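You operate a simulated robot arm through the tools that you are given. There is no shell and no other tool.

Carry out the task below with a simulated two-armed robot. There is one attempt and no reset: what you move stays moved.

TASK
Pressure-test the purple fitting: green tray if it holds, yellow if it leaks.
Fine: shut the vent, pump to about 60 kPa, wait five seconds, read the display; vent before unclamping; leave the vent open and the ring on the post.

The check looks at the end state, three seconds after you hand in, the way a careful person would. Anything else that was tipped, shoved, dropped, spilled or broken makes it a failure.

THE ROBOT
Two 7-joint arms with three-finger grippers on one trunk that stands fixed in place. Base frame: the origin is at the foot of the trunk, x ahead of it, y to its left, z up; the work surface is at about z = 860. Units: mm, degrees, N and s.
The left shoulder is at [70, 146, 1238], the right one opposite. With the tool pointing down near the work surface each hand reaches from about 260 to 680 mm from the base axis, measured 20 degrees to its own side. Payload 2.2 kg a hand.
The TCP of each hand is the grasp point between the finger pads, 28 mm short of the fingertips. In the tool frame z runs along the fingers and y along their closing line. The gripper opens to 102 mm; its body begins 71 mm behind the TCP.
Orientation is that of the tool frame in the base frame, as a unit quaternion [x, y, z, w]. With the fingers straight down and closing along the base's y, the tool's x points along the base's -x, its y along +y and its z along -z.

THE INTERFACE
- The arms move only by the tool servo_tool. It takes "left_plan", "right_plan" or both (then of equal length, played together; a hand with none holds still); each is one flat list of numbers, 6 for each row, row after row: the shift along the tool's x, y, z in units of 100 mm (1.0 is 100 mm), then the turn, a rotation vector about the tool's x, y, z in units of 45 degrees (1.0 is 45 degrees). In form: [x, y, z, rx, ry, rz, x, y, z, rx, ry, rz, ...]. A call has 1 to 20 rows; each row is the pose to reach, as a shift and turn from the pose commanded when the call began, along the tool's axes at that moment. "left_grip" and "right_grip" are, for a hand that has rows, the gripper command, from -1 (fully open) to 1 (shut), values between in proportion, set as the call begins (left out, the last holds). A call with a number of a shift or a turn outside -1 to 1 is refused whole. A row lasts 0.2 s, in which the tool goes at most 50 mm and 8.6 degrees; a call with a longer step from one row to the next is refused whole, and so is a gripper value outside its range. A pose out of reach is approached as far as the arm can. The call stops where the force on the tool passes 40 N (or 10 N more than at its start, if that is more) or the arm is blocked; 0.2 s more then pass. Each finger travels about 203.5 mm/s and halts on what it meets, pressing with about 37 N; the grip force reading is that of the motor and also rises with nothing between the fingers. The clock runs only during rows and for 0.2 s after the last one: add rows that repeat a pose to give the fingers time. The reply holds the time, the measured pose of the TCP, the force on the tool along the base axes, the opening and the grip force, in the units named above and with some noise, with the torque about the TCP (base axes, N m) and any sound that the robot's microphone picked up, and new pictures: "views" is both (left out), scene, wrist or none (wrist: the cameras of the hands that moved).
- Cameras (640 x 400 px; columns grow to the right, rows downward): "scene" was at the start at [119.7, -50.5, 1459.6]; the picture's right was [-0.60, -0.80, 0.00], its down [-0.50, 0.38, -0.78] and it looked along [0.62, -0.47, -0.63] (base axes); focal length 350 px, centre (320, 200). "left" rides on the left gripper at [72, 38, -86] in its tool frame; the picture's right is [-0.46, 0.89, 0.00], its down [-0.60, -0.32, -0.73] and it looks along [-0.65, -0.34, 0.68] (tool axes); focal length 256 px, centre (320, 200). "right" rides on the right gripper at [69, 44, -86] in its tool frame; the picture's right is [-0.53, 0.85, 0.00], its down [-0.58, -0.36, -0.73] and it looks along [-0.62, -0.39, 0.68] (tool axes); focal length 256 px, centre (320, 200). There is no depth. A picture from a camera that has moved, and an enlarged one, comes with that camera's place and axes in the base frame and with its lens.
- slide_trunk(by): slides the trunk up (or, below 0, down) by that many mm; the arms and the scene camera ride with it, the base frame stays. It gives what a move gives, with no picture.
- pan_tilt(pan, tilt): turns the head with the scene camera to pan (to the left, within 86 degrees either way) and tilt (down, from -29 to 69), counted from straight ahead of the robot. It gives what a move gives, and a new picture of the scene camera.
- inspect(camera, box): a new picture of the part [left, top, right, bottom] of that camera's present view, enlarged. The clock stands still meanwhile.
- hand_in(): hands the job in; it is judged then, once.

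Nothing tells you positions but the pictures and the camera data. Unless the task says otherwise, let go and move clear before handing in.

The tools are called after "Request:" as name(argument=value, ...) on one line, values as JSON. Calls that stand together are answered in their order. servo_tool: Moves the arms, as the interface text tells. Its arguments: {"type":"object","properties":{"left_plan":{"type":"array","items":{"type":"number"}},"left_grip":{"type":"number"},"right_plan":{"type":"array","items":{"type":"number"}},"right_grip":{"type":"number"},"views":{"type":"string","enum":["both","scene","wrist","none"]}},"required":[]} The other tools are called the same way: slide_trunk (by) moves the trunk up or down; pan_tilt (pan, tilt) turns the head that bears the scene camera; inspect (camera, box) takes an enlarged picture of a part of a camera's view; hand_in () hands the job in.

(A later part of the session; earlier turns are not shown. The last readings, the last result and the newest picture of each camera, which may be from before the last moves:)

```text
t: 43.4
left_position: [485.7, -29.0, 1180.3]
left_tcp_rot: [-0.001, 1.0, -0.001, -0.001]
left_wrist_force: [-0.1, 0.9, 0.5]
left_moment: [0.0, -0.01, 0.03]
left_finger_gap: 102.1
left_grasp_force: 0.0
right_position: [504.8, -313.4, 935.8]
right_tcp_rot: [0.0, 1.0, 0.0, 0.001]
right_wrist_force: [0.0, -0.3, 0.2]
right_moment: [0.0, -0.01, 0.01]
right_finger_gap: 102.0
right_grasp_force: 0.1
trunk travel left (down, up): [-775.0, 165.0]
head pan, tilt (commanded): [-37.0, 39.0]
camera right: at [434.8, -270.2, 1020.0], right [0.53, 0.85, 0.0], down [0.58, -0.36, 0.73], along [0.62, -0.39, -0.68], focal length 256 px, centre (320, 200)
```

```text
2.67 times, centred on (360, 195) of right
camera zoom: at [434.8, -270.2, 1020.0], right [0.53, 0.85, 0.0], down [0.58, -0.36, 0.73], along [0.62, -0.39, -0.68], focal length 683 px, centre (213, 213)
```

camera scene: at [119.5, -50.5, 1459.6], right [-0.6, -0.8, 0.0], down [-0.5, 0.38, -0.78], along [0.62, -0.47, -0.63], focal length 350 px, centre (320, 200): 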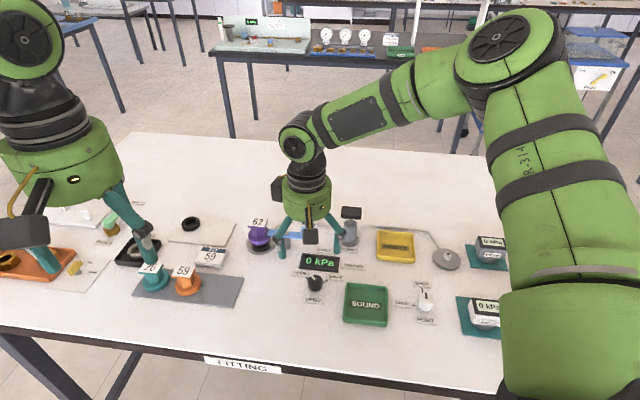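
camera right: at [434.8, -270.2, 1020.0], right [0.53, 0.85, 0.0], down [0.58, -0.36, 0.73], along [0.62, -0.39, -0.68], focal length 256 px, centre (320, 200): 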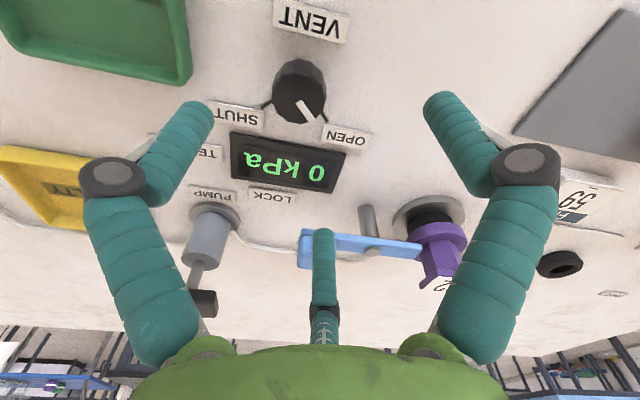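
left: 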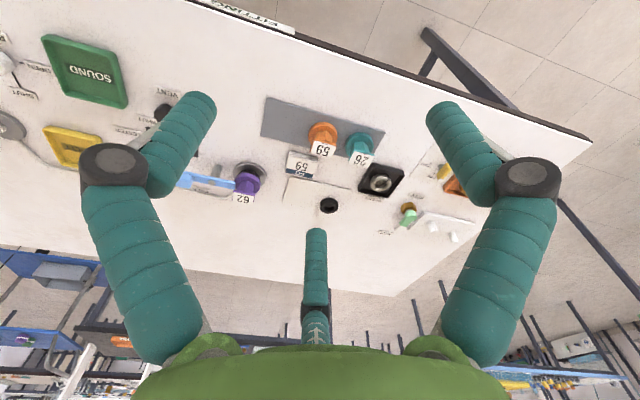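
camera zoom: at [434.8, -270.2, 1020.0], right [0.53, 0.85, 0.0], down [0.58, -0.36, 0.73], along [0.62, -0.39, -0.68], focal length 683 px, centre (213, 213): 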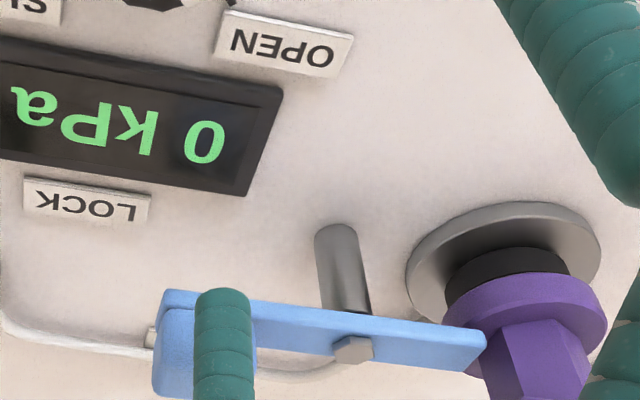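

The finger stands just in front of the block on the robot side, at the right height. I'll push along the arc about half way and check.

Request:
servo_tool(right_plan=[-0.06, -0.06, 0, 0, 0, 0, -0.111, -0.103, 0, 0, 0, 0, -0.163, -0.19, 0, 0, 0, 0, -0.231, -0.266, 0, 0, 0, 0, -0.312, -0.328, 0, 0, 0, 0], views="both")

Request:
inspect(camera="right", box=[240, 120, 480, 270])

Request:
inspect(camera="scene", box=[236, 190, 364, 270])

```text
t: 44.6
left_position: [485.0, -29.5, 1179.4]
left_tcp_rot: [0.0, 1.0, -0.001, 0.0]
left_wrist_force: [-1.1, -0.2, 0.2]
left_moment: [0.04, 0.04, 0.02]
left_finger_gap: 102.0
left_grasp_force: 0.0
right_position: [536.0, -347.7, 934.3]
right_tcp_rot: [-0.001, 1.0, 0.0, 0.0]
right_wrist_force: [-0.5, -0.2, 0.6]
right_moment: [0.0, -0.01, 0.0]
right_finger_gap: 101.2
right_grasp_force: 0.1
trunk travel left (down, up): [-775.0, 165.0]
head pan, tilt (commanded): [-37.0, 39.0]
camera scene: at [119.9, -50.1, 1459.5], right [-0.6, -0.8, 0.0], down [-0.5, 0.38, -0.78], along [0.62, -0.47, -0.63], focal length 350 px, centre (320, 200)
camera right: at [465.9, -304.2, 1018.7], right [0.53, 0.85, 0.0], down [0.58, -0.36, 0.73], along [0.62, -0.39, -0.68], focal length 256 px, centre (320, 200)
```

scene: 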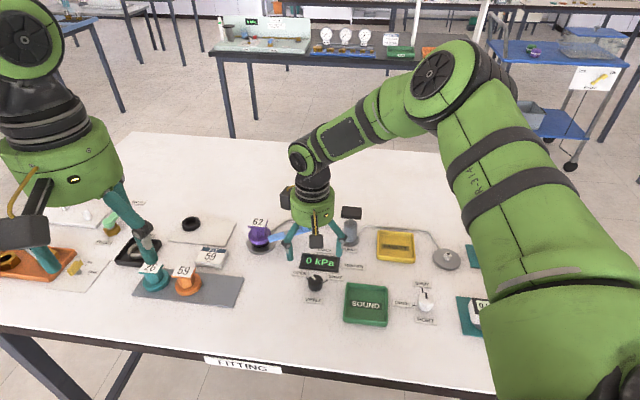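
right: 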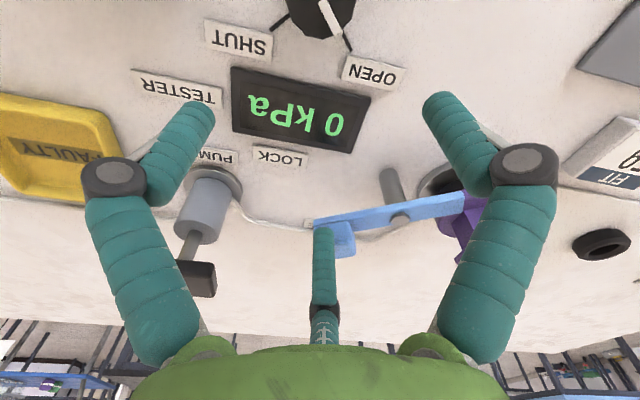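

```text
2.67 times, centred on (360, 195) of right
camera zoom: at [465.9, -304.2, 1018.7], right [0.53, 0.85, 0.0], down [0.58, -0.36, 0.73], along [0.62, -0.39, -0.68], focal length 683 px, centre (213, 213)
```

zoom: 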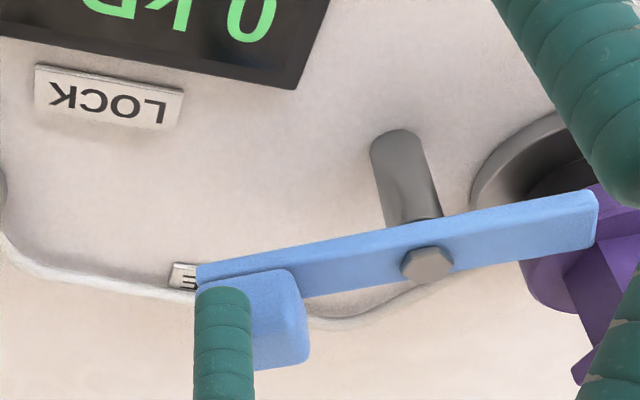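

```text
5.00 times, centred on (300, 230) of scene
camera zoom: at [119.9, -50.1, 1459.5], right [-0.6, -0.8, 0.0], down [-0.5, 0.38, -0.78], along [0.62, -0.47, -0.63], focal length 1749 px, centre (420, 50)
```

zoom: 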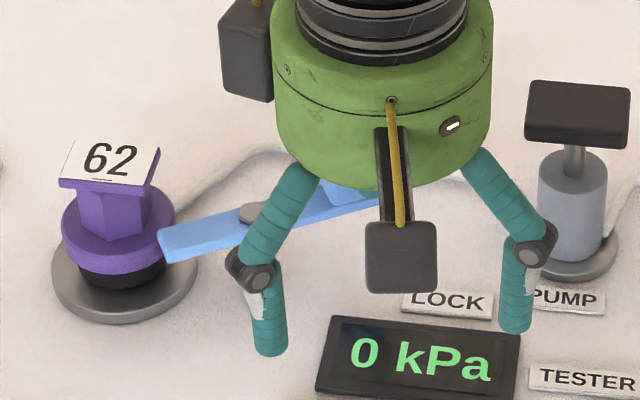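

The lever turns freely with little force, but the finger is near the outer end of the block. I'll shift the push slightly toward the pivot and carry the lever on to FREE.

Request:
servo_tool(right_plan=[-0.03, 0.03, 0, 0, 0, 0, -0.085, 0.02, 0, 0, 0, 0, -0.13, 0.01, 0, 0, 0, 0, -0.171, 0, 0, 0, 0, 0, -0.216, -0.007, 0, 0, 0, 0, -0.261, -0.014, 0, 0, 0, 0], views="both")

Request:
inspect(camera="right", box=[240, 120, 480, 270])

Request:
inspect(camera="scene", box=[236, 190, 364, 270])

```text
t: 46.0
left_position: [486.2, -29.5, 1179.4]
left_tcp_rot: [0.0, 1.0, -0.001, 0.0]
left_wrist_force: [-1.0, 0.2, 1.0]
left_moment: [-0.03, -0.01, -0.01]
left_finger_gap: 101.9
left_grasp_force: 0.0
right_position: [545.7, -348.1, 943.8]
right_tcp_rot: [-0.001, 1.0, 0.0, 0.0]
right_wrist_force: [-0.5, 0.5, 0.4]
right_moment: [-0.01, -0.03, 0.01]
right_finger_gap: 101.9
right_grasp_force: 0.2
right hand out of reach, approached as far as the arm can: row 2, 3, 4, 5, 6
trunk travel left (down, up): [-775.0, 165.0]
head pan, tilt (commanded): [-37.0, 39.0]
camera scene: at [119.6, -50.6, 1459.6], right [-0.6, -0.8, 0.0], down [-0.5, 0.38, -0.78], along [0.62, -0.47, -0.63], focal length 350 px, centre (320, 200)
camera right: at [477.0, -305.7, 1028.1], right [0.53, 0.85, 0.0], down [0.58, -0.36, 0.73], along [0.62, -0.39, -0.68], focal length 256 px, centre (320, 200)
```

scene: 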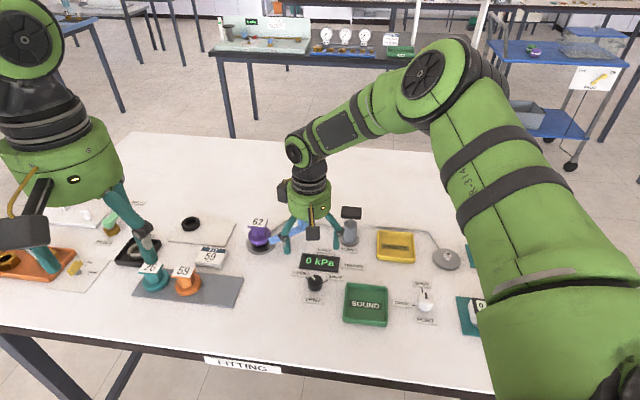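
right: 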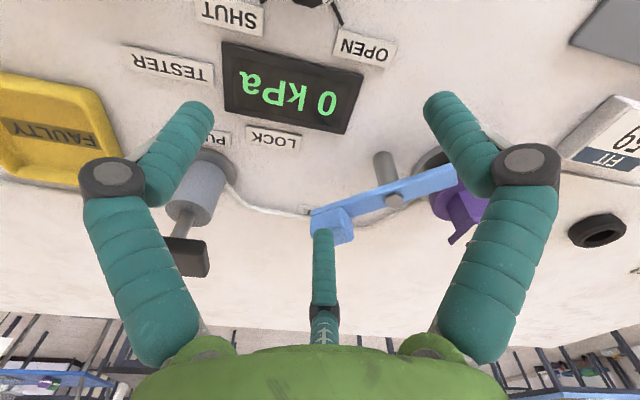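

```text
2.67 times, centred on (360, 195) of right
camera zoom: at [477.0, -305.7, 1028.1], right [0.53, 0.85, 0.0], down [0.58, -0.36, 0.73], along [0.62, -0.39, -0.68], focal length 683 px, centre (213, 213)
```

zoom: 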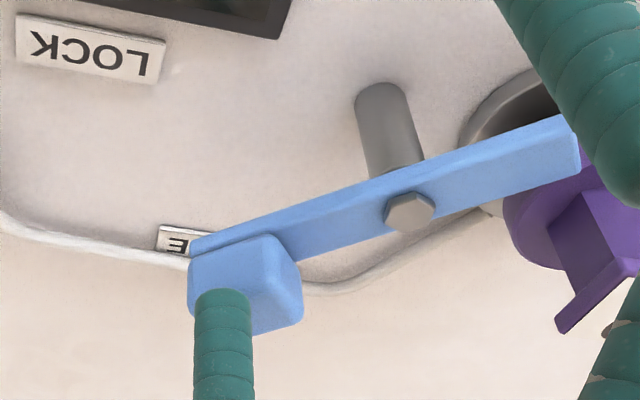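

```text
5.00 times, centred on (300, 230) of scene
camera zoom: at [119.6, -50.6, 1459.6], right [-0.6, -0.8, 0.0], down [-0.5, 0.38, -0.78], along [0.62, -0.47, -0.63], focal length 1749 px, centre (420, 50)
```

zoom: 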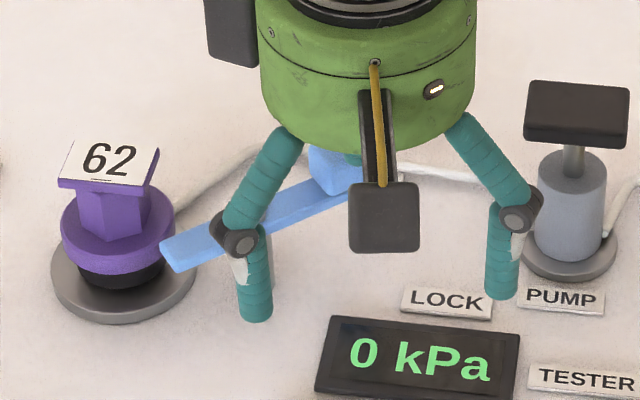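

The lever is partly turned, but the arm is at its reach limit at this height. Lowering the trunk should help. I'll first raise the hand well clear, then slide the trunk down.

Request:
servo_tool(right_plan=[0.02, 0, -0.4, 0, 0, 0, 0.02, 0, -0.8, 0, 0, 0, 0.02, 0, -1.0, 0, 0, 0, 0.02, 0, -1.0, 0, 0, 0], views="none")

Request:
servo_tool(right_plan=[0, 0, -0.3, 0, 0, 0, 0, 0, -0.5, 0, 0, 0, 0, 0, -0.5, 0, 0, 0], views="none")

Request:
slide_trunk(by=-100)

```text
t: 47.0
left_position: [485.1, -29.9, 1179.4]
left_tcp_rot: [-0.002, 1.0, 0.0, 0.0]
left_wrist_force: [0.1, 0.3, 0.2]
left_moment: [0.01, 0.01, 0.04]
left_finger_gap: 102.0
left_grasp_force: 0.0
right_position: [545.8, -350.8, 1042.6]
right_tcp_rot: [-0.001, 1.0, 0.001, 0.0]
right_wrist_force: [0.3, -0.5, -0.4]
right_moment: [0.02, -0.02, 0.0]
right_finger_gap: 102.0
right_grasp_force: 0.0
trunk travel left (down, up): [-775.0, 165.0]
head pan, tilt (commanded): [-37.0, 39.0]
```

```text
t: 47.8
left_position: [486.4, -29.7, 1179.1]
left_tcp_rot: [-0.001, 1.0, -0.001, 0.0]
left_wrist_force: [0.0, -0.6, -0.2]
left_moment: [0.0, -0.03, 0.01]
left_finger_gap: 102.1
left_grasp_force: 0.1
right_position: [545.7, -348.6, 1092.9]
right_tcp_rot: [-0.001, 1.0, 0.0, 0.0]
right_wrist_force: [-0.1, -1.4, -0.7]
right_moment: [-0.03, 0.04, -0.01]
right_finger_gap: 101.8
right_grasp_force: 0.1
trunk travel left (down, up): [-775.0, 165.0]
head pan, tilt (commanded): [-37.0, 39.0]
```

```text
t: 49.1
left_position: [484.9, -28.9, 1079.5]
left_tcp_rot: [-0.001, 1.0, 0.001, 0.0]
left_wrist_force: [-0.2, 0.1, 0.1]
left_moment: [0.04, 0.01, 0.0]
left_finger_gap: 102.1
left_grasp_force: 0.1
right_position: [545.0, -349.3, 991.5]
right_tcp_rot: [-0.001, 1.0, 0.001, 0.0]
right_wrist_force: [0.0, 0.6, 0.8]
right_moment: [0.02, 0.0, 0.0]
right_finger_gap: 102.0
right_grasp_force: 0.0
trunk travel left (down, up): [-675.0, 265.0]
head pan, tilt (commanded): [-37.0, 39.0]
```

Request:
pan_tilt(pan=-37, tilt=36)

Request:
inspect(camera="right", box=[240, 100, 480, 250])

Request:
inspect(camera="scene", box=[216, 190, 376, 290])

```text
t: 49.8
left_position: [484.9, -29.7, 1078.9]
left_tcp_rot: [-0.001, 1.0, 0.0, 0.0]
left_wrist_force: [0.4, 0.2, -0.3]
left_moment: [-0.01, -0.02, 0.02]
left_finger_gap: 101.7
left_grasp_force: 0.0
right_position: [545.6, -350.1, 992.9]
right_tcp_rot: [-0.001, 1.0, 0.0, 0.0]
right_wrist_force: [0.0, -0.2, -0.2]
right_moment: [0.01, -0.01, -0.01]
right_finger_gap: 102.0
right_grasp_force: 0.2
trunk travel left (down, up): [-675.0, 265.0]
head pan, tilt (commanded): [-37.0, 36.0]
camera scene: at [120.9, -51.6, 1364.1], right [-0.6, -0.8, 0.0], down [-0.47, 0.35, -0.81], along [0.65, -0.49, -0.59], focal length 350 px, centre (320, 200)
```

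scene: 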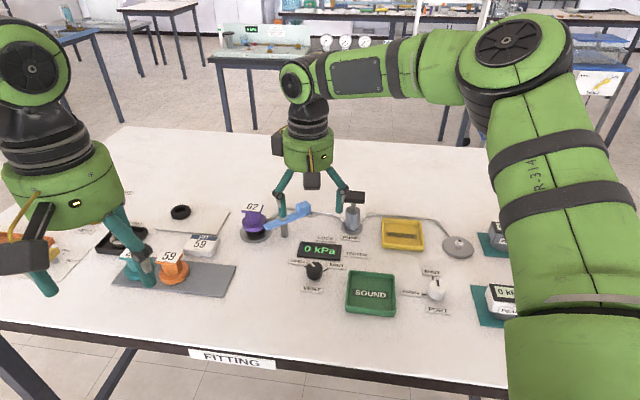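

```text
2.67 times, centred on (360, 175) of right
camera zoom: at [476.0, -306.3, 1077.4], right [0.53, 0.85, 0.0], down [0.58, -0.36, 0.73], along [0.62, -0.39, -0.68], focal length 683 px, centre (213, 267)
```

zoom: 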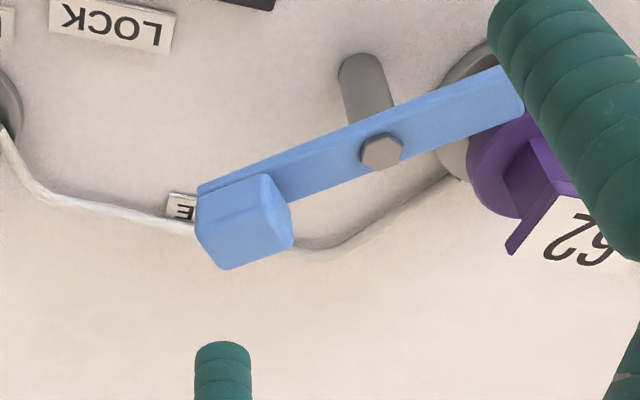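

```text
4.00 times, centred on (296, 240) of scene
camera zoom: at [120.9, -51.6, 1364.1], right [-0.6, -0.8, 0.0], down [-0.47, 0.35, -0.81], along [0.65, -0.49, -0.59], focal length 1400 px, centre (416, 40)
```

zoom: 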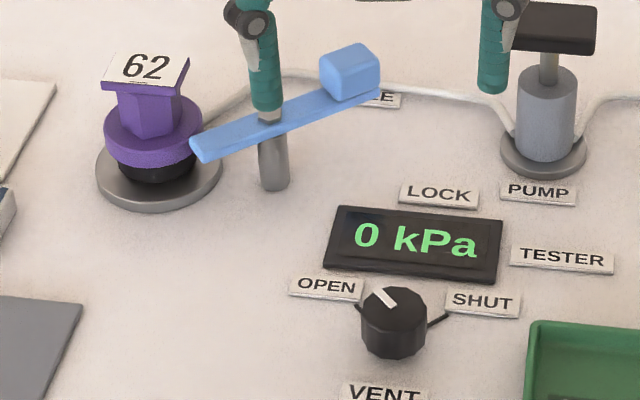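

The lever is at about -93°, with FREE at about -70°. I'll back off 13 mm, descend behind the block again, and finish the push straight ahead in +x.

Request:
servo_tool(right_plan=[0.13, -0.01, 0, 0, 0, 0, 0.13, -0.01, 0.2, 0, 0, 0, 0.13, -0.01, 0.4, 0, 0, 0, 0.13, -0.01, 0.57, 0, 0, 0, 0.13, -0.01, 0.57, 0, 0, 0], views="none")

Request:
servo_tool(right_plan=[-0.06, 0, 0, 0, 0, 0, -0.12, 0, 0, 0, 0, 0, -0.18, 0, 0, 0, 0, 0, -0.23, 0, 0, 0, 0, 0, -0.28, 0, 0, 0, 0, 0], views="both")

Request:
inspect(camera="right", box=[240, 100, 480, 250])

Request:
inspect(camera="scene", box=[216, 190, 376, 290])

```text
t: 51.0
left_position: [486.5, -28.7, 1079.1]
left_tcp_rot: [-0.001, 1.0, 0.0, 0.0]
left_wrist_force: [-0.4, 0.2, -0.7]
left_moment: [0.02, 0.02, 0.01]
left_finger_gap: 102.1
left_grasp_force: 0.1
right_position: [532.6, -350.8, 936.0]
right_tcp_rot: [-0.001, 1.0, 0.0, 0.0]
right_wrist_force: [0.0, 0.4, 0.0]
right_moment: [-0.01, -0.01, -0.02]
right_finger_gap: 101.8
right_grasp_force: 0.0
trunk travel left (down, up): [-675.0, 265.0]
head pan, tilt (commanded): [-37.0, 36.0]
```

```text
t: 52.2
left_position: [486.6, -30.1, 1080.4]
left_tcp_rot: [0.0, 1.0, -0.001, 0.001]
left_wrist_force: [-0.4, -0.1, -0.2]
left_moment: [0.01, -0.01, 0.01]
left_finger_gap: 102.0
left_grasp_force: 0.0
right_position: [559.7, -349.5, 935.5]
right_tcp_rot: [-0.001, 1.0, 0.0, -0.001]
right_wrist_force: [-0.9, -0.6, -0.2]
right_moment: [0.0, 0.06, -0.04]
right_finger_gap: 101.8
right_grasp_force: 0.1
trunk travel left (down, up): [-675.0, 265.0]
head pan, tilt (commanded): [-37.0, 36.0]
camera scene: at [121.1, -51.8, 1364.1], right [-0.6, -0.8, 0.0], down [-0.47, 0.35, -0.81], along [0.65, -0.49, -0.59], focal length 350 px, centre (320, 200)
camera right: at [490.4, -307.4, 1020.6], right [0.53, 0.85, 0.0], down [0.58, -0.36, 0.73], along [0.62, -0.39, -0.68], focal length 256 px, centre (320, 200)
```

scene: 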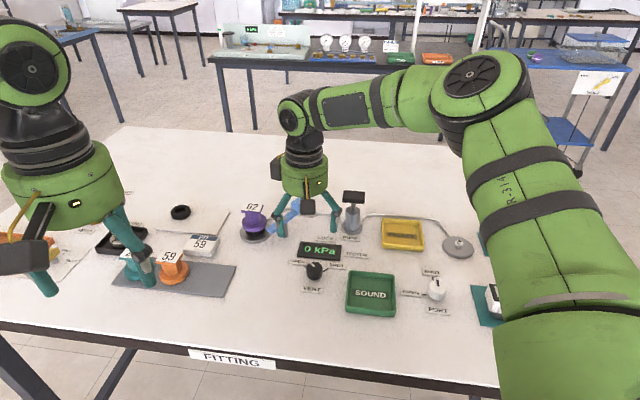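
right: 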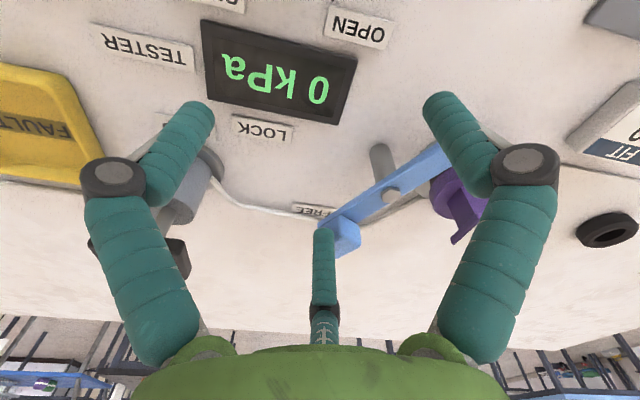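

```text
2.67 times, centred on (360, 175) of right
camera zoom: at [490.4, -307.4, 1020.6], right [0.53, 0.85, 0.0], down [0.58, -0.36, 0.73], along [0.62, -0.39, -0.68], focal length 683 px, centre (213, 267)
```

zoom: 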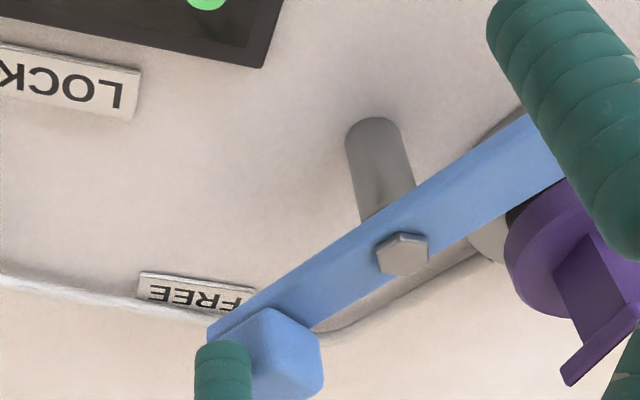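

```text
4.00 times, centred on (296, 240) of scene
camera zoom: at [121.1, -51.8, 1364.1], right [-0.6, -0.8, 0.0], down [-0.47, 0.35, -0.81], along [0.65, -0.49, -0.59], focal length 1400 px, centre (416, 40)
```

zoom: 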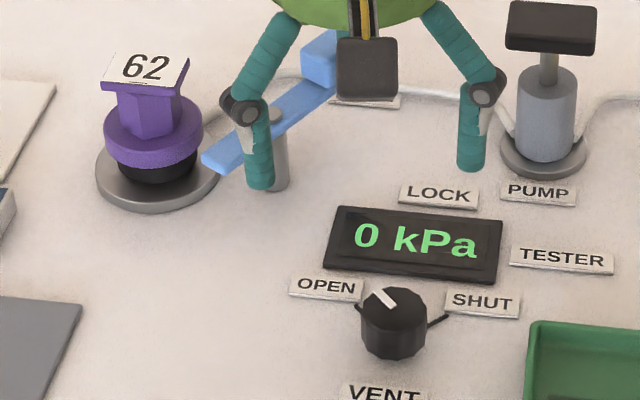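

The lever is at about -75°, nearly at FREE. I'll push another 8 mm gently and watch the force for a stop.

Request:
servo_tool(right_plan=[-0.03, 0, 0, 0, 0, 0, -0.06, 0, 0, 0, 0, 0, -0.09, 0, 0, 0, 0, 0], views="none")

Request:
inspect(camera="right", box=[240, 100, 480, 250])

```text
t: 53.0
left_position: [485.5, -28.0, 1079.8]
left_tcp_rot: [-0.001, 1.0, 0.0, 0.001]
left_wrist_force: [-0.4, -0.7, 0.4]
left_moment: [-0.01, 0.05, 0.05]
left_finger_gap: 102.0
left_grasp_force: 0.0
right_position: [567.9, -350.6, 935.2]
right_tcp_rot: [-0.001, 1.0, 0.0, 0.001]
right_wrist_force: [-0.6, 0.0, 1.2]
right_moment: [-0.04, -0.03, -0.05]
right_finger_gap: 101.8
right_grasp_force: 0.1
trunk travel left (down, up): [-675.0, 265.0]
head pan, tilt (commanded): [-37.0, 36.0]
```

```text
2.67 times, centred on (360, 175) of right
camera zoom: at [499.7, -307.2, 1019.8], right [0.53, 0.85, 0.0], down [0.58, -0.36, 0.73], along [0.62, -0.39, -0.68], focal length 683 px, centre (213, 267)
```

zoom: 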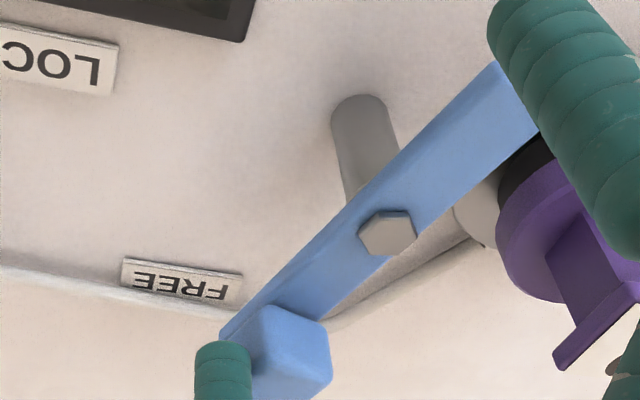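

The lever is now at about -65°, fully at FREE and well clear of the flange. I'll back the finger off, rise, and then move over the fitting near (655, -281) with the hand turned 45° so the fingers avoid the tag's corners.

Request:
servo_tool(right_plan=[0.12, 0, 0, 0, 0, 0, 0.25, 0, -0.05, 0, 0, 0, 0.25, 0, -0.4, 0, 0, 0, 0.25, 0, -0.75, 0, 0, 0, 0.25, 0, -0.75, 0, 0, 0], views="none")

Request:
servo_tool(right_plan=[-0.12, 0.1, 0, 0, 0, -0.17, -0.24, 0.2, 0, 0, 0, -0.34, -0.36, 0.3, 0, 0, 0, -0.51, -0.48, 0.4, 0, 0, 0, -0.68, -0.6, 0.5, 0, 0, 0, -0.85, -0.7, 0.6, 0, 0, 0, -1.0, -0.7, 0.6, 0, 0, 0, -1.0], right_grip=-0.5, views="both")

```text
t: 54.2
left_position: [485.6, -30.1, 1079.3]
left_tcp_rot: [-0.001, 1.0, -0.001, 0.0]
left_wrist_force: [0.0, 0.2, 0.4]
left_moment: [0.02, 0.03, -0.01]
left_finger_gap: 102.1
left_grasp_force: 0.1
right_position: [547.8, -350.6, 1010.8]
right_tcp_rot: [-0.001, 1.0, 0.0, 0.0]
right_wrist_force: [-0.1, -0.7, -0.2]
right_moment: [0.05, -0.01, 0.0]
right_finger_gap: 102.0
right_grasp_force: 0.0
trunk travel left (down, up): [-675.0, 265.0]
head pan, tilt (commanded): [-37.0, 36.0]
```

```text
t: 55.8
left_position: [485.8, -29.6, 1079.4]
left_tcp_rot: [-0.001, 1.0, 0.0, 0.0]
left_wrist_force: [0.6, 0.2, 0.5]
left_moment: [0.01, 0.02, 0.0]
left_finger_gap: 101.9
left_grasp_force: 0.0
right_position: [592.4, -294.5, 1010.3]
right_tcp_rot: [-0.384, 0.923, 0.0, 0.001]
right_wrist_force: [-0.3, -0.5, -0.2]
right_moment: [-0.02, 0.01, 0.02]
right_finger_gap: 76.6
right_grasp_force: 0.0
right hand out of reach, approached as far as the arm can: row 5, 6, 7
trunk travel left (down, up): [-675.0, 265.0]
head pan, tilt (commanded): [-37.0, 36.0]
camera scene: at [121.4, -51.9, 1364.1], right [-0.6, -0.8, 0.0], down [-0.47, 0.35, -0.81], along [0.65, -0.49, -0.59], focal length 350 px, centre (320, 200)
camera right: at [512.4, -313.4, 1094.4], right [-0.22, 0.97, 0.0], down [0.66, 0.15, 0.73], along [0.71, 0.16, -0.68], focal length 256 px, centre (320, 200)
```

scene: 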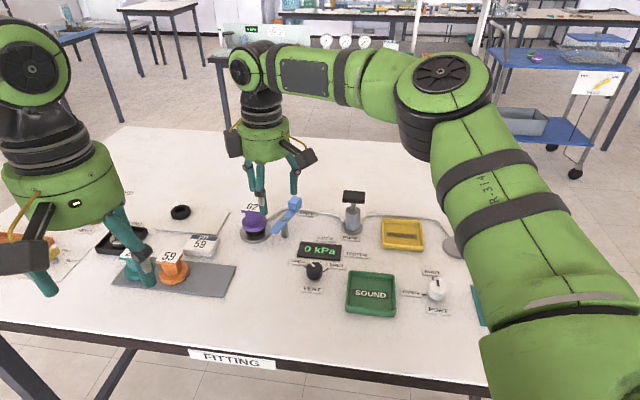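
right: 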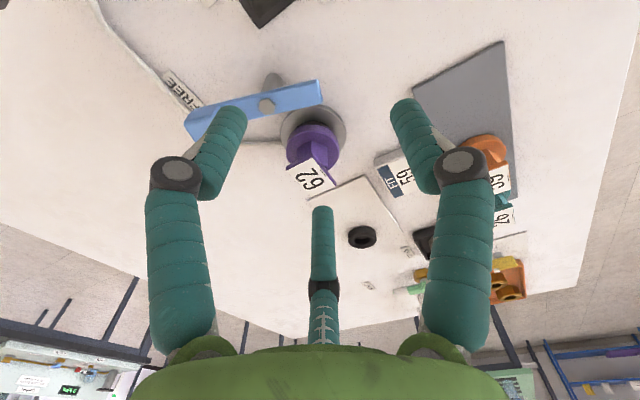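

The arm stopped about 60 mm short of the fitting, at (592, -295). I'll probe whether the reach improves with the hand higher relative to the trunk, staying well above everything.

Request:
servo_tool(right_plan=[0, 0, -0.4, 0, 0, 0, 0, 0, -0.8, 0, 0, 0, 0, 0, -0.8, 0, 0, 0], views="none")

Request:
servo_tool(right_plan=[-0.1, -0.13, 0, 0, 0, 0, -0.2, -0.26, 0, 0, 0, 0, -0.3, -0.4, 0, 0, 0, 0, -0.4, -0.45, 0, 0, 0, 0, -0.52, -0.36, 0, 0, 0, 0], views="scene")

```text
t: 56.6
left_position: [486.5, -29.3, 1079.0]
left_tcp_rot: [0.0, 1.0, 0.0, -0.001]
left_wrist_force: [-0.4, -0.3, -0.2]
left_moment: [0.0, 0.03, 0.01]
left_finger_gap: 101.9
left_grasp_force: 0.0
right_position: [584.7, -297.2, 1090.1]
right_tcp_rot: [-0.384, 0.923, 0.001, 0.001]
right_wrist_force: [0.4, -0.1, 0.1]
right_moment: [0.02, 0.04, 0.02]
right_finger_gap: 76.6
right_grasp_force: 0.1
right hand out of reach, approached as far as the arm can: row 2, 3
trunk travel left (down, up): [-675.0, 265.0]
head pan, tilt (commanded): [-37.0, 36.0]
```

```text
t: 57.8
left_position: [485.8, -29.5, 1079.1]
left_tcp_rot: [-0.001, 1.0, 0.0, 0.0]
left_wrist_force: [-0.7, 0.0, -0.1]
left_moment: [-0.01, -0.02, -0.03]
left_finger_gap: 101.8
left_grasp_force: 0.0
right_position: [587.5, -304.7, 1081.5]
right_tcp_rot: [-0.384, 0.924, -0.001, 0.001]
right_wrist_force: [0.9, -0.1, 0.6]
right_moment: [-0.02, 0.01, 0.0]
right_finger_gap: 76.4
right_grasp_force: 0.0
right hand out of reach, approached as far as the arm can: row 1, 2, 3, 4, 5
trunk travel left (down, up): [-675.0, 265.0]
head pan, tilt (commanded): [-37.0, 36.0]
camera scene: at [121.2, -51.6, 1364.1], right [-0.6, -0.8, 0.0], down [-0.47, 0.35, -0.81], along [0.65, -0.49, -0.59], focal length 350 px, centre (320, 200)
```

scene: 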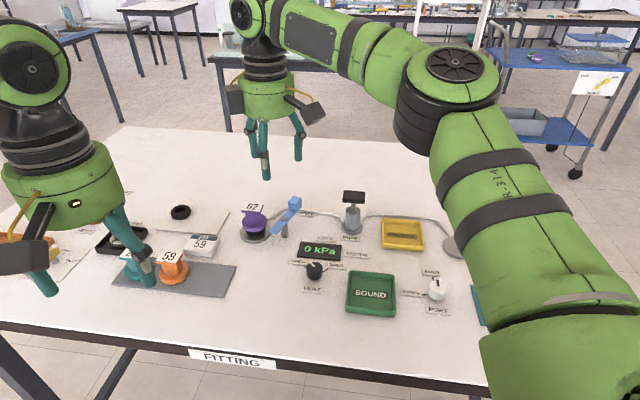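

The reach limit seems tied to the arm's posture rather than height. I'll test whether another hand yaw, 45° clockwise, lets it reach further, still high above everything.

Request:
servo_tool(right_plan=[0.05, 0.05, 0, 0, 0, 0.17, 0.1, 0.1, 0, 0, 0, 0.34, 0.1, 0.1, 0, 0, 0, 0.51, 0.1, 0.1, 0, 0, 0, 0.68, 0.1, 0.1, 0, 0, 0, 0.85, 0.1, 0.1, 0, 0, 0, 1.0], views="none")

Request:
servo_tool(right_plan=[0, 0, 0.1, 0, 0, 0.17, 0, 0, 0.2, 0, 0, 0.34, 0, 0, 0.3, 0, 0, 0.51, 0, 0, 0.4, 0, 0, 0.68, 0, 0, 0.5, 0, 0, 0.85, 0, 0, 0.6, 0, 0, 1.0, 0, 0, 0.6, 0, 0, 1.0], views="scene")

```text
t: 59.2
left_position: [485.6, -30.3, 1079.0]
left_tcp_rot: [-0.001, 1.0, 0.0, 0.0]
left_wrist_force: [0.2, -0.6, 0.3]
left_moment: [0.0, -0.01, -0.03]
left_finger_gap: 102.0
left_grasp_force: 0.1
right_position: [575.3, -305.5, 1079.8]
right_tcp_rot: [0.0, 1.0, 0.0, 0.001]
right_wrist_force: [0.0, -0.8, -0.4]
right_moment: [0.05, 0.03, 0.05]
right_finger_gap: 76.4
right_grasp_force: 0.1
trunk travel left (down, up): [-675.0, 265.0]
head pan, tilt (commanded): [-37.0, 36.0]
```

```text
t: 60.8
left_position: [486.3, -28.6, 1079.4]
left_tcp_rot: [0.0, 1.0, 0.001, 0.0]
left_wrist_force: [0.5, -0.9, -0.2]
left_moment: [0.02, -0.04, -0.01]
left_finger_gap: 101.9
left_grasp_force: 0.1
right_position: [573.1, -304.8, 1019.3]
right_tcp_rot: [0.383, 0.924, 0.001, 0.0]
right_wrist_force: [0.6, -1.0, -0.4]
right_moment: [0.02, 0.02, 0.01]
right_finger_gap: 76.3
right_grasp_force: 0.1
trunk travel left (down, up): [-675.0, 265.0]
head pan, tilt (commanded): [-37.0, 36.0]
camera scene: at [121.0, -51.6, 1364.1], right [-0.6, -0.8, 0.0], down [-0.47, 0.35, -0.81], along [0.65, -0.49, -0.59], focal length 350 px, centre (320, 200)
```

scene: 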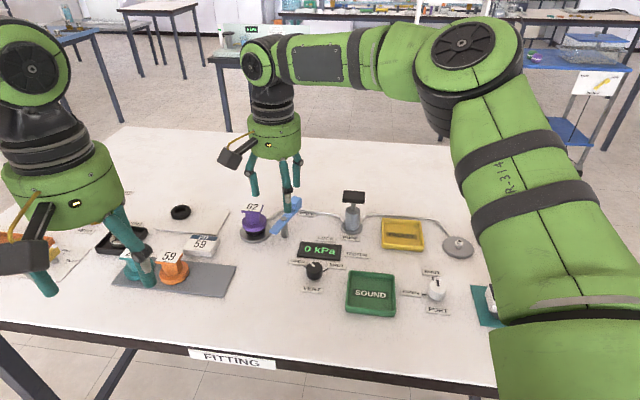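

Request:
servo_tool(right_plan=[-0.1, 0.19, 0, 0, 0, 0, -0.2, 0.37, 0, 0, 0, 0, -0.3, 0.56, 0, 0, 0, 0, -0.41, 0.75, 0, 0, 0, 0], views="none")

```text
t: 61.8
left_position: [487.0, -29.3, 1078.7]
left_tcp_rot: [-0.002, 1.0, -0.001, 0.0]
left_wrist_force: [-0.6, -0.6, 0.2]
left_moment: [-0.02, 0.03, 0.03]
left_finger_gap: 101.8
left_grasp_force: 0.1
right_position: [591.2, -294.0, 1019.2]
right_tcp_rot: [0.382, 0.924, 0.001, 0.001]
right_wrist_force: [0.0, 0.2, -0.1]
right_moment: [-0.03, 0.03, -0.01]
right_finger_gap: 76.5
right_grasp_force: 0.1
right hand out of reach, approached as far as the arm can: row 2, 3, 4
trunk travel left (down, up): [-675.0, 265.0]
head pan, tilt (commanded): [-37.0, 36.0]
```

The limit is the same regardless of yaw, about (591, -294), so it comes from the arm posture. I'll turn the head to look at the right shoulder and upper arm.

Request:
pan_tilt(pan=-75, tilt=25)

Request:
pan_tilt(pan=-75, tilt=60)

```text
t: 62.8
left_position: [486.1, -29.5, 1079.1]
left_tcp_rot: [-0.001, 1.0, 0.0, 0.0]
left_wrist_force: [-0.5, 0.1, -0.5]
left_moment: [-0.01, -0.04, 0.03]
left_finger_gap: 102.0
left_grasp_force: 0.1
right_position: [591.3, -293.8, 1020.0]
right_tcp_rot: [0.381, 0.925, 0.0, 0.001]
right_wrist_force: [-0.6, 0.4, -0.1]
right_moment: [0.0, 0.0, 0.01]
right_finger_gap: 76.3
right_grasp_force: 0.1
trunk travel left (down, up): [-675.0, 265.0]
head pan, tilt (commanded): [-75.0, 25.0]
camera scene: at [75.3, -88.0, 1381.4], right [-0.97, -0.26, 0.0], down [-0.11, 0.41, -0.91], along [0.24, -0.88, -0.42], focal length 350 px, centre (320, 200)
```

scene: 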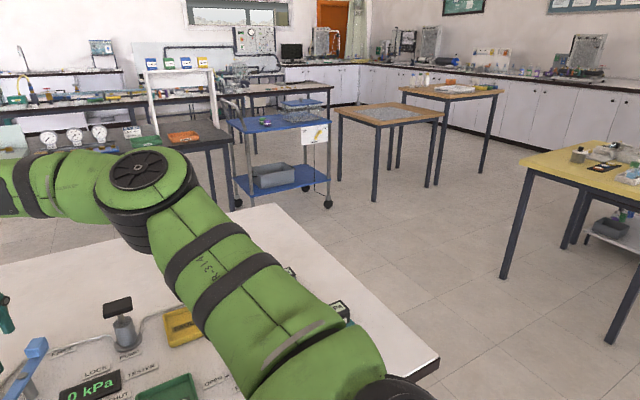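

```text
t: 63.8
left_position: [486.6, -30.2, 1079.3]
left_tcp_rot: [-0.001, 1.0, 0.001, 0.0]
left_wrist_force: [-0.8, 0.2, 0.8]
left_moment: [0.0, 0.0, 0.03]
left_finger_gap: 101.9
left_grasp_force: 0.1
right_position: [592.8, -293.3, 1019.7]
right_tcp_rot: [0.382, 0.924, 0.0, 0.002]
right_wrist_force: [0.5, -0.4, 0.3]
right_moment: [0.02, 0.01, 0.01]
right_finger_gap: 76.5
right_grasp_force: 0.1
trunk travel left (down, up): [-675.0, 265.0]
head pan, tilt (commanded): [-75.0, 60.0]
camera scene: at [68.5, -63.4, 1331.4], right [-0.97, -0.26, 0.0], down [-0.22, 0.84, -0.5], along [0.13, -0.48, -0.87], focal length 350 px, centre (320, 200)
```

scene: 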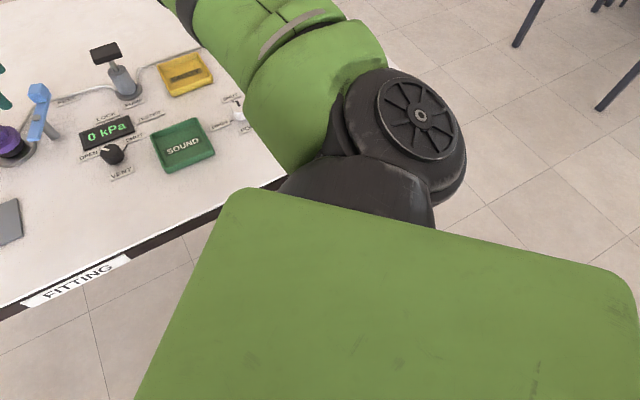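

Both the shoulder and elbow hinge axes are near vertical, and the upper arm seems stopped at about 25° outward. I'll move the left arm up and aside for room, then probe how far inward the right upper arm swings.

Request:
servo_tool(left_plan=[0, 0.3, -0.3, 0, 0, 0, 0, 0.6, -0.6, 0, 0, 0, 0, 0.9, -0.9, 0, 0, 0, 0, 1.0, -1.0, 0, 0, 0, 0, 1.0, -1.0, 0, 0, 0], right_plan=[0, 0, -0.1, 0, 0, -0.17, 0.05, 0, -0.2, 0, 0, -0.34, 0.1, 0, -0.3, 0, 0, -0.51, 0.15, 0, -0.4, 0, 0, -0.68, 0.2, 0, -0.4, 0, 0, -0.85], views="none")

Request:
pan_tilt(pan=-37, tilt=36)

```text
t: 65.0
left_position: [483.5, 71.2, 1179.6]
left_tcp_rot: [0.0, 1.0, 0.0, 0.0]
left_wrist_force: [0.6, -0.2, 0.3]
left_moment: [-0.03, 0.0, -0.03]
left_finger_gap: 102.0
left_grasp_force: 0.1
right_position: [576.3, -280.9, 1059.4]
right_tcp_rot: [0.057, 0.998, 0.0, -0.001]
right_wrist_force: [-0.3, -0.4, -1.0]
right_moment: [-0.01, -0.04, 0.03]
right_finger_gap: 76.5
right_grasp_force: 0.0
trunk travel left (down, up): [-675.0, 265.0]
head pan, tilt (commanded): [-75.0, 60.0]
```

```text
t: 66.1
left_position: [484.0, 71.5, 1177.7]
left_tcp_rot: [-0.001, 1.0, -0.001, 0.001]
left_wrist_force: [-0.2, -0.3, 0.7]
left_moment: [0.01, -0.03, -0.02]
left_finger_gap: 102.1
left_grasp_force: 0.1
right_position: [577.1, -282.4, 1060.4]
right_tcp_rot: [0.058, 0.998, 0.0, -0.001]
right_wrist_force: [-0.3, 0.6, -0.7]
right_moment: [-0.03, 0.02, -0.02]
right_finger_gap: 76.2
right_grasp_force: 0.2
trunk travel left (down, up): [-675.0, 265.0]
head pan, tilt (commanded): [-37.0, 36.0]
camera scene: at [121.0, -51.8, 1364.1], right [-0.6, -0.8, 0.0], down [-0.47, 0.35, -0.81], along [0.65, -0.49, -0.59], focal length 350 px, centre (320, 200)
```

scene: 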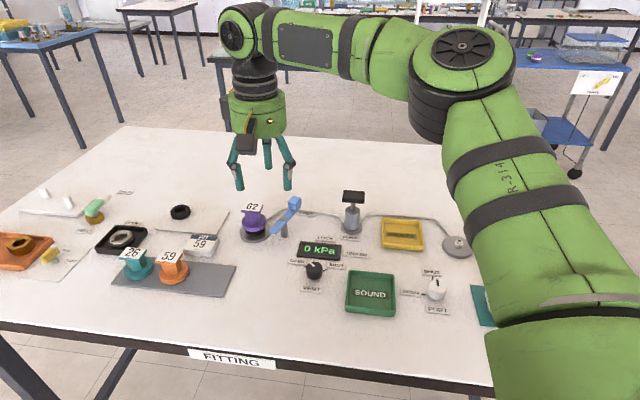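

Request:
servo_tool(right_plan=[0.1, 0.33, 0, 0, 0, 0, 0.2, 0.66, 0, 0, 0, 0, 0.29, 0.99, 0, 0, 0, 0, 0.29, 0.99, 0, 0, 0, 0], views="scene")

```text
t: 67.1
left_position: [484.4, 71.8, 1178.6]
left_tcp_rot: [0.0, 1.0, 0.0, -0.001]
left_wrist_force: [0.1, -0.2, 1.1]
left_moment: [0.05, 0.0, -0.01]
left_finger_gap: 101.9
left_grasp_force: 0.0
right_position: [542.8, -191.6, 1056.4]
right_tcp_rot: [0.058, 0.998, 0.001, 0.0]
right_wrist_force: [0.2, -0.3, 0.1]
right_moment: [-0.01, 0.01, 0.01]
right_finger_gap: 76.4
right_grasp_force: 0.0
right hand out of reach, approached as far as the arm can: row 2, 3, 4
trunk travel left (down, up): [-675.0, 265.0]
head pan, tilt (commanded): [-37.0, 36.0]
camera scene: at [121.6, -51.9, 1364.1], right [-0.6, -0.8, 0.0], down [-0.47, 0.35, -0.81], along [0.65, -0.49, -0.59], focal length 350 px, centre (320, 200)
```

scene: 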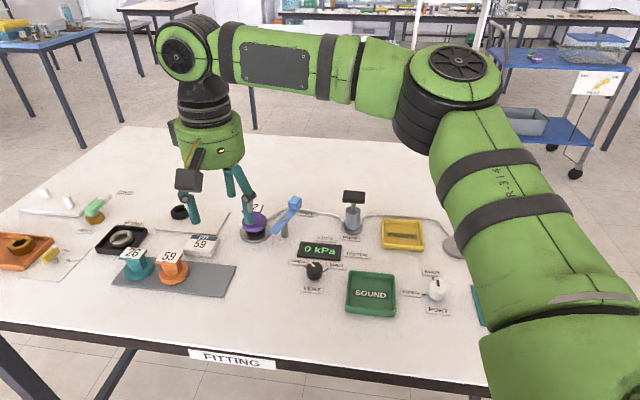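

The probe confirms it: the elbow stays put and the forearm swings about it, so a straight-down grasp at the fitting is out of reach by about 60 mm. Tilting the hand about 18° outward brings the wrist back in range. I'll line up with one finger on the robot side and two on the far side, tilt, and lower the trunk another 60 mm.

Request:
servo_tool(right_plan=[-0.09, -0.3, -0.1, 0, 0, 0.13, -0.18, -0.6, -0.2, 0, 0, 0.26, -0.277, -0.904, -0.3, 0, 0, 0.39, -0.277, -0.904, -0.4, 0, 0, 0.519, -0.277, -0.904, -0.4, 0, 0, 0.519], views="none")

Request:
slide_trunk(by=-60)

```text
t: 68.3
left_position: [483.5, 71.1, 1178.5]
left_tcp_rot: [-0.001, 1.0, 0.001, 0.0]
left_wrist_force: [0.2, -0.1, -0.1]
left_moment: [-0.02, 0.02, -0.01]
left_finger_gap: 102.1
left_grasp_force: 0.0
right_position: [559.2, -285.4, 1095.7]
right_tcp_rot: [0.26, 0.966, -0.001, -0.001]
right_wrist_force: [-1.0, -0.6, 0.9]
right_moment: [0.06, 0.04, 0.02]
right_finger_gap: 76.5
right_grasp_force: 0.1
trunk travel left (down, up): [-675.0, 265.0]
head pan, tilt (commanded): [-37.0, 36.0]
```

```text
t: 69.3
left_position: [484.4, 71.0, 1118.4]
left_tcp_rot: [0.0, 1.0, 0.0, 0.0]
left_wrist_force: [-0.2, 0.1, 0.5]
left_moment: [0.0, -0.02, -0.02]
left_finger_gap: 101.9
left_grasp_force: 0.0
right_position: [559.4, -285.7, 1037.0]
right_tcp_rot: [0.259, 0.966, 0.0, 0.0]
right_wrist_force: [0.0, -0.7, 0.7]
right_moment: [-0.01, -0.02, -0.04]
right_finger_gap: 76.5
right_grasp_force: 0.0
trunk travel left (down, up): [-615.0, 325.0]
head pan, tilt (commanded): [-37.0, 36.0]
```

Request:
servo_tool(right_plan=[0, 0, 0, -0.067, -0.115, 0, -0.1, 0.07, 0, -0.133, -0.23, 0, -0.2, 0.14, 0, -0.2, -0.346, 0, -0.4, 0.27, 0, -0.2, -0.346, 0, -0.55, 0.37, 0.1, -0.2, -0.346, 0, -0.55, 0.37, 0.1, -0.2, -0.346, 0], right_grip=-0.25, views="both")

Request:
inspect(camera="right", box=[200, 30, 440, 180])

Request:
inspect(camera="scene", box=[200, 150, 328, 260])

```text
t: 70.7
left_position: [483.7, 69.8, 1118.1]
left_tcp_rot: [0.0, 1.0, 0.0, 0.001]
left_wrist_force: [-0.8, 0.4, -0.2]
left_moment: [0.0, 0.03, -0.02]
left_finger_gap: 101.7
left_grasp_force: 0.2
right_position: [625.0, -280.8, 1026.9]
right_tcp_rot: [0.257, 0.954, 0.041, 0.151]
right_wrist_force: [-0.5, 0.4, 0.1]
right_moment: [0.02, 0.01, -0.03]
right_finger_gap: 63.9
right_grasp_force: 0.0
trunk travel left (down, up): [-615.0, 325.0]
head pan, tilt (commanded): [-37.0, 36.0]
camera scene: at [120.2, -51.8, 1304.2], right [-0.6, -0.8, 0.0], down [-0.47, 0.35, -0.81], along [0.65, -0.49, -0.59], focal length 350 px, centre (320, 200)
camera right: at [562.0, -208.9, 1095.4], right [0.84, 0.46, 0.28], down [0.07, -0.6, 0.79], along [0.53, -0.65, -0.54], focal length 256 px, centre (320, 200)
```

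scene: 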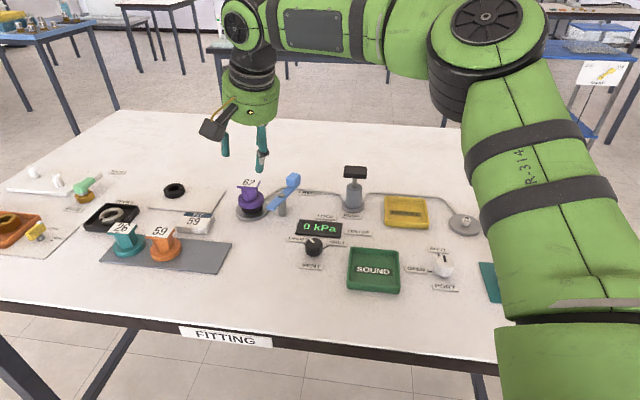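
right: 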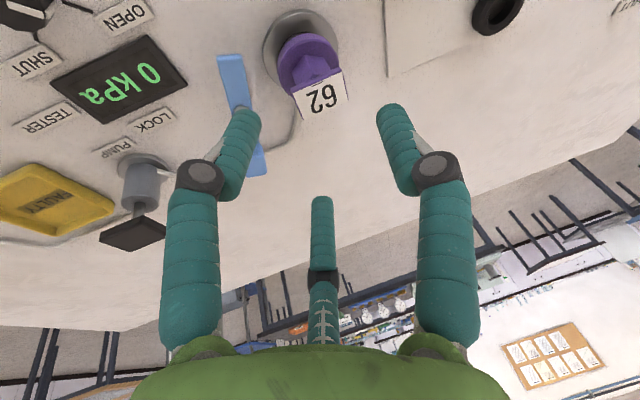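

```text
2.67 times, centred on (320, 105) of right
camera zoom: at [562.0, -208.9, 1095.4], right [0.84, 0.46, 0.28], down [0.07, -0.6, 0.79], along [0.53, -0.65, -0.54], focal length 683 px, centre (320, 453)
```

zoom: 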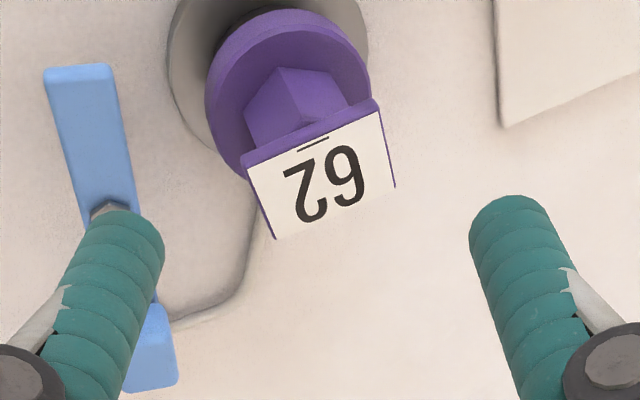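

```text
3.64 times, centred on (264, 205) of scene
camera zoom: at [120.2, -51.8, 1304.2], right [-0.6, -0.8, 0.0], down [-0.47, 0.35, -0.81], along [0.65, -0.49, -0.59], focal length 1272 px, centre (524, 182)
```

zoom: 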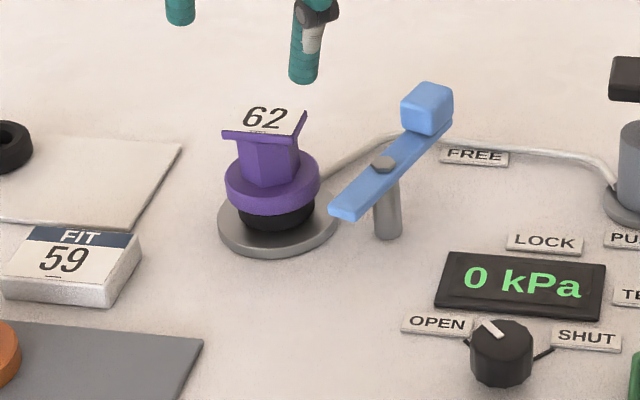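

The tilted pose works. Combining the views, the fitting axis is about (655, -282), with the flange top near z 898 and the tag near 936. I'll align the hand's axis with the flange and come down part way along the tilt, stopping just above the tag for another look.

Request:
servo_tool(right_plan=[0.05, -0.04, 0, 0, 0, 0, 0.107, -0.082, 0.1, 0, 0, 0, 0.107, -0.082, 0.3, 0, 0, 0, 0.107, -0.082, 0.557, 0, 0, 0, 0.107, -0.082, 0.557, 0, 0, 0], views="both")

Request:
inspect(camera="right", box=[200, 50, 440, 200])

Request:
inspect(camera="scene", box=[200, 150, 328, 230])

```text
t: 71.9
left_position: [483.4, 72.3, 1118.1]
left_tcp_rot: [0.0, 1.0, 0.0, 0.001]
left_wrist_force: [0.5, -0.2, -0.8]
left_moment: [0.05, 0.03, 0.02]
left_finger_gap: 102.1
left_grasp_force: 0.1
right_position: [629.2, -283.5, 969.3]
right_tcp_rot: [0.256, 0.954, 0.04, 0.152]
right_wrist_force: [-0.5, -0.1, 0.1]
right_moment: [-0.01, -0.01, -0.02]
right_finger_gap: 63.6
right_grasp_force: 0.1
trunk travel left (down, up): [-615.0, 325.0]
head pan, tilt (commanded): [-37.0, 36.0]
camera scene: at [120.6, -51.5, 1304.2], right [-0.6, -0.8, 0.0], down [-0.47, 0.35, -0.81], along [0.65, -0.49, -0.59], focal length 350 px, centre (320, 200)
camera right: at [565.9, -211.3, 1037.2], right [0.84, 0.46, 0.27], down [0.07, -0.6, 0.79], along [0.53, -0.65, -0.54], focal length 256 px, centre (320, 200)
```

scene: 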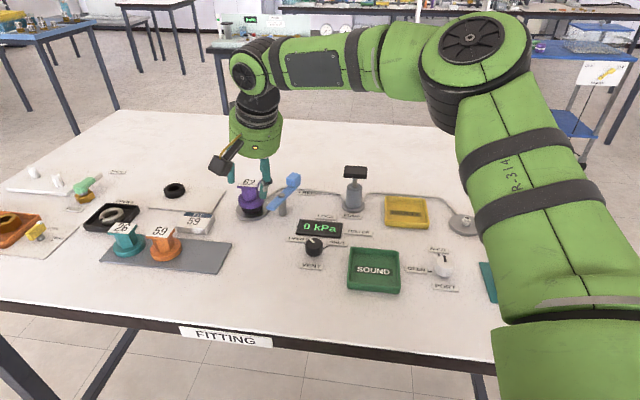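
right: 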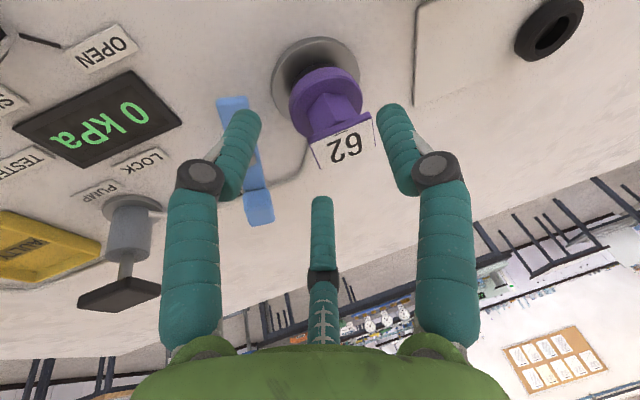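

```text
2.67 times, centred on (320, 125) of right
camera zoom: at [565.9, -211.3, 1037.2], right [0.84, 0.46, 0.27], down [0.07, -0.6, 0.79], along [0.53, -0.65, -0.54], focal length 683 px, centre (320, 400)
```

zoom: 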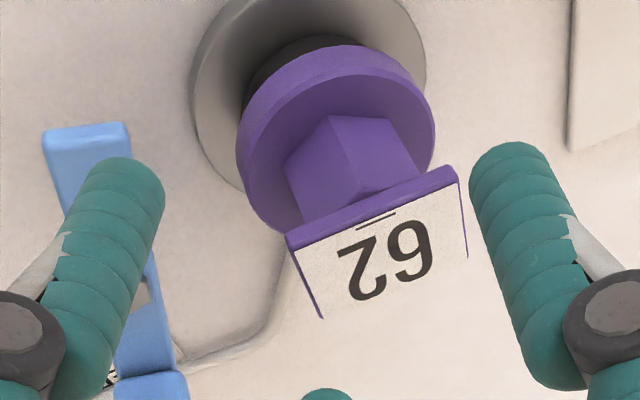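

```text
5.00 times, centred on (264, 190) of scene
camera zoom: at [120.6, -51.5, 1304.2], right [-0.6, -0.8, 0.0], down [-0.47, 0.35, -0.81], along [0.65, -0.49, -0.59], focal length 1749 px, centre (600, 250)
```

zoom: 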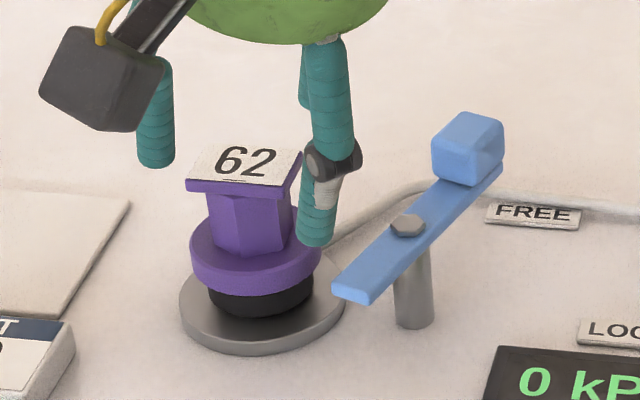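

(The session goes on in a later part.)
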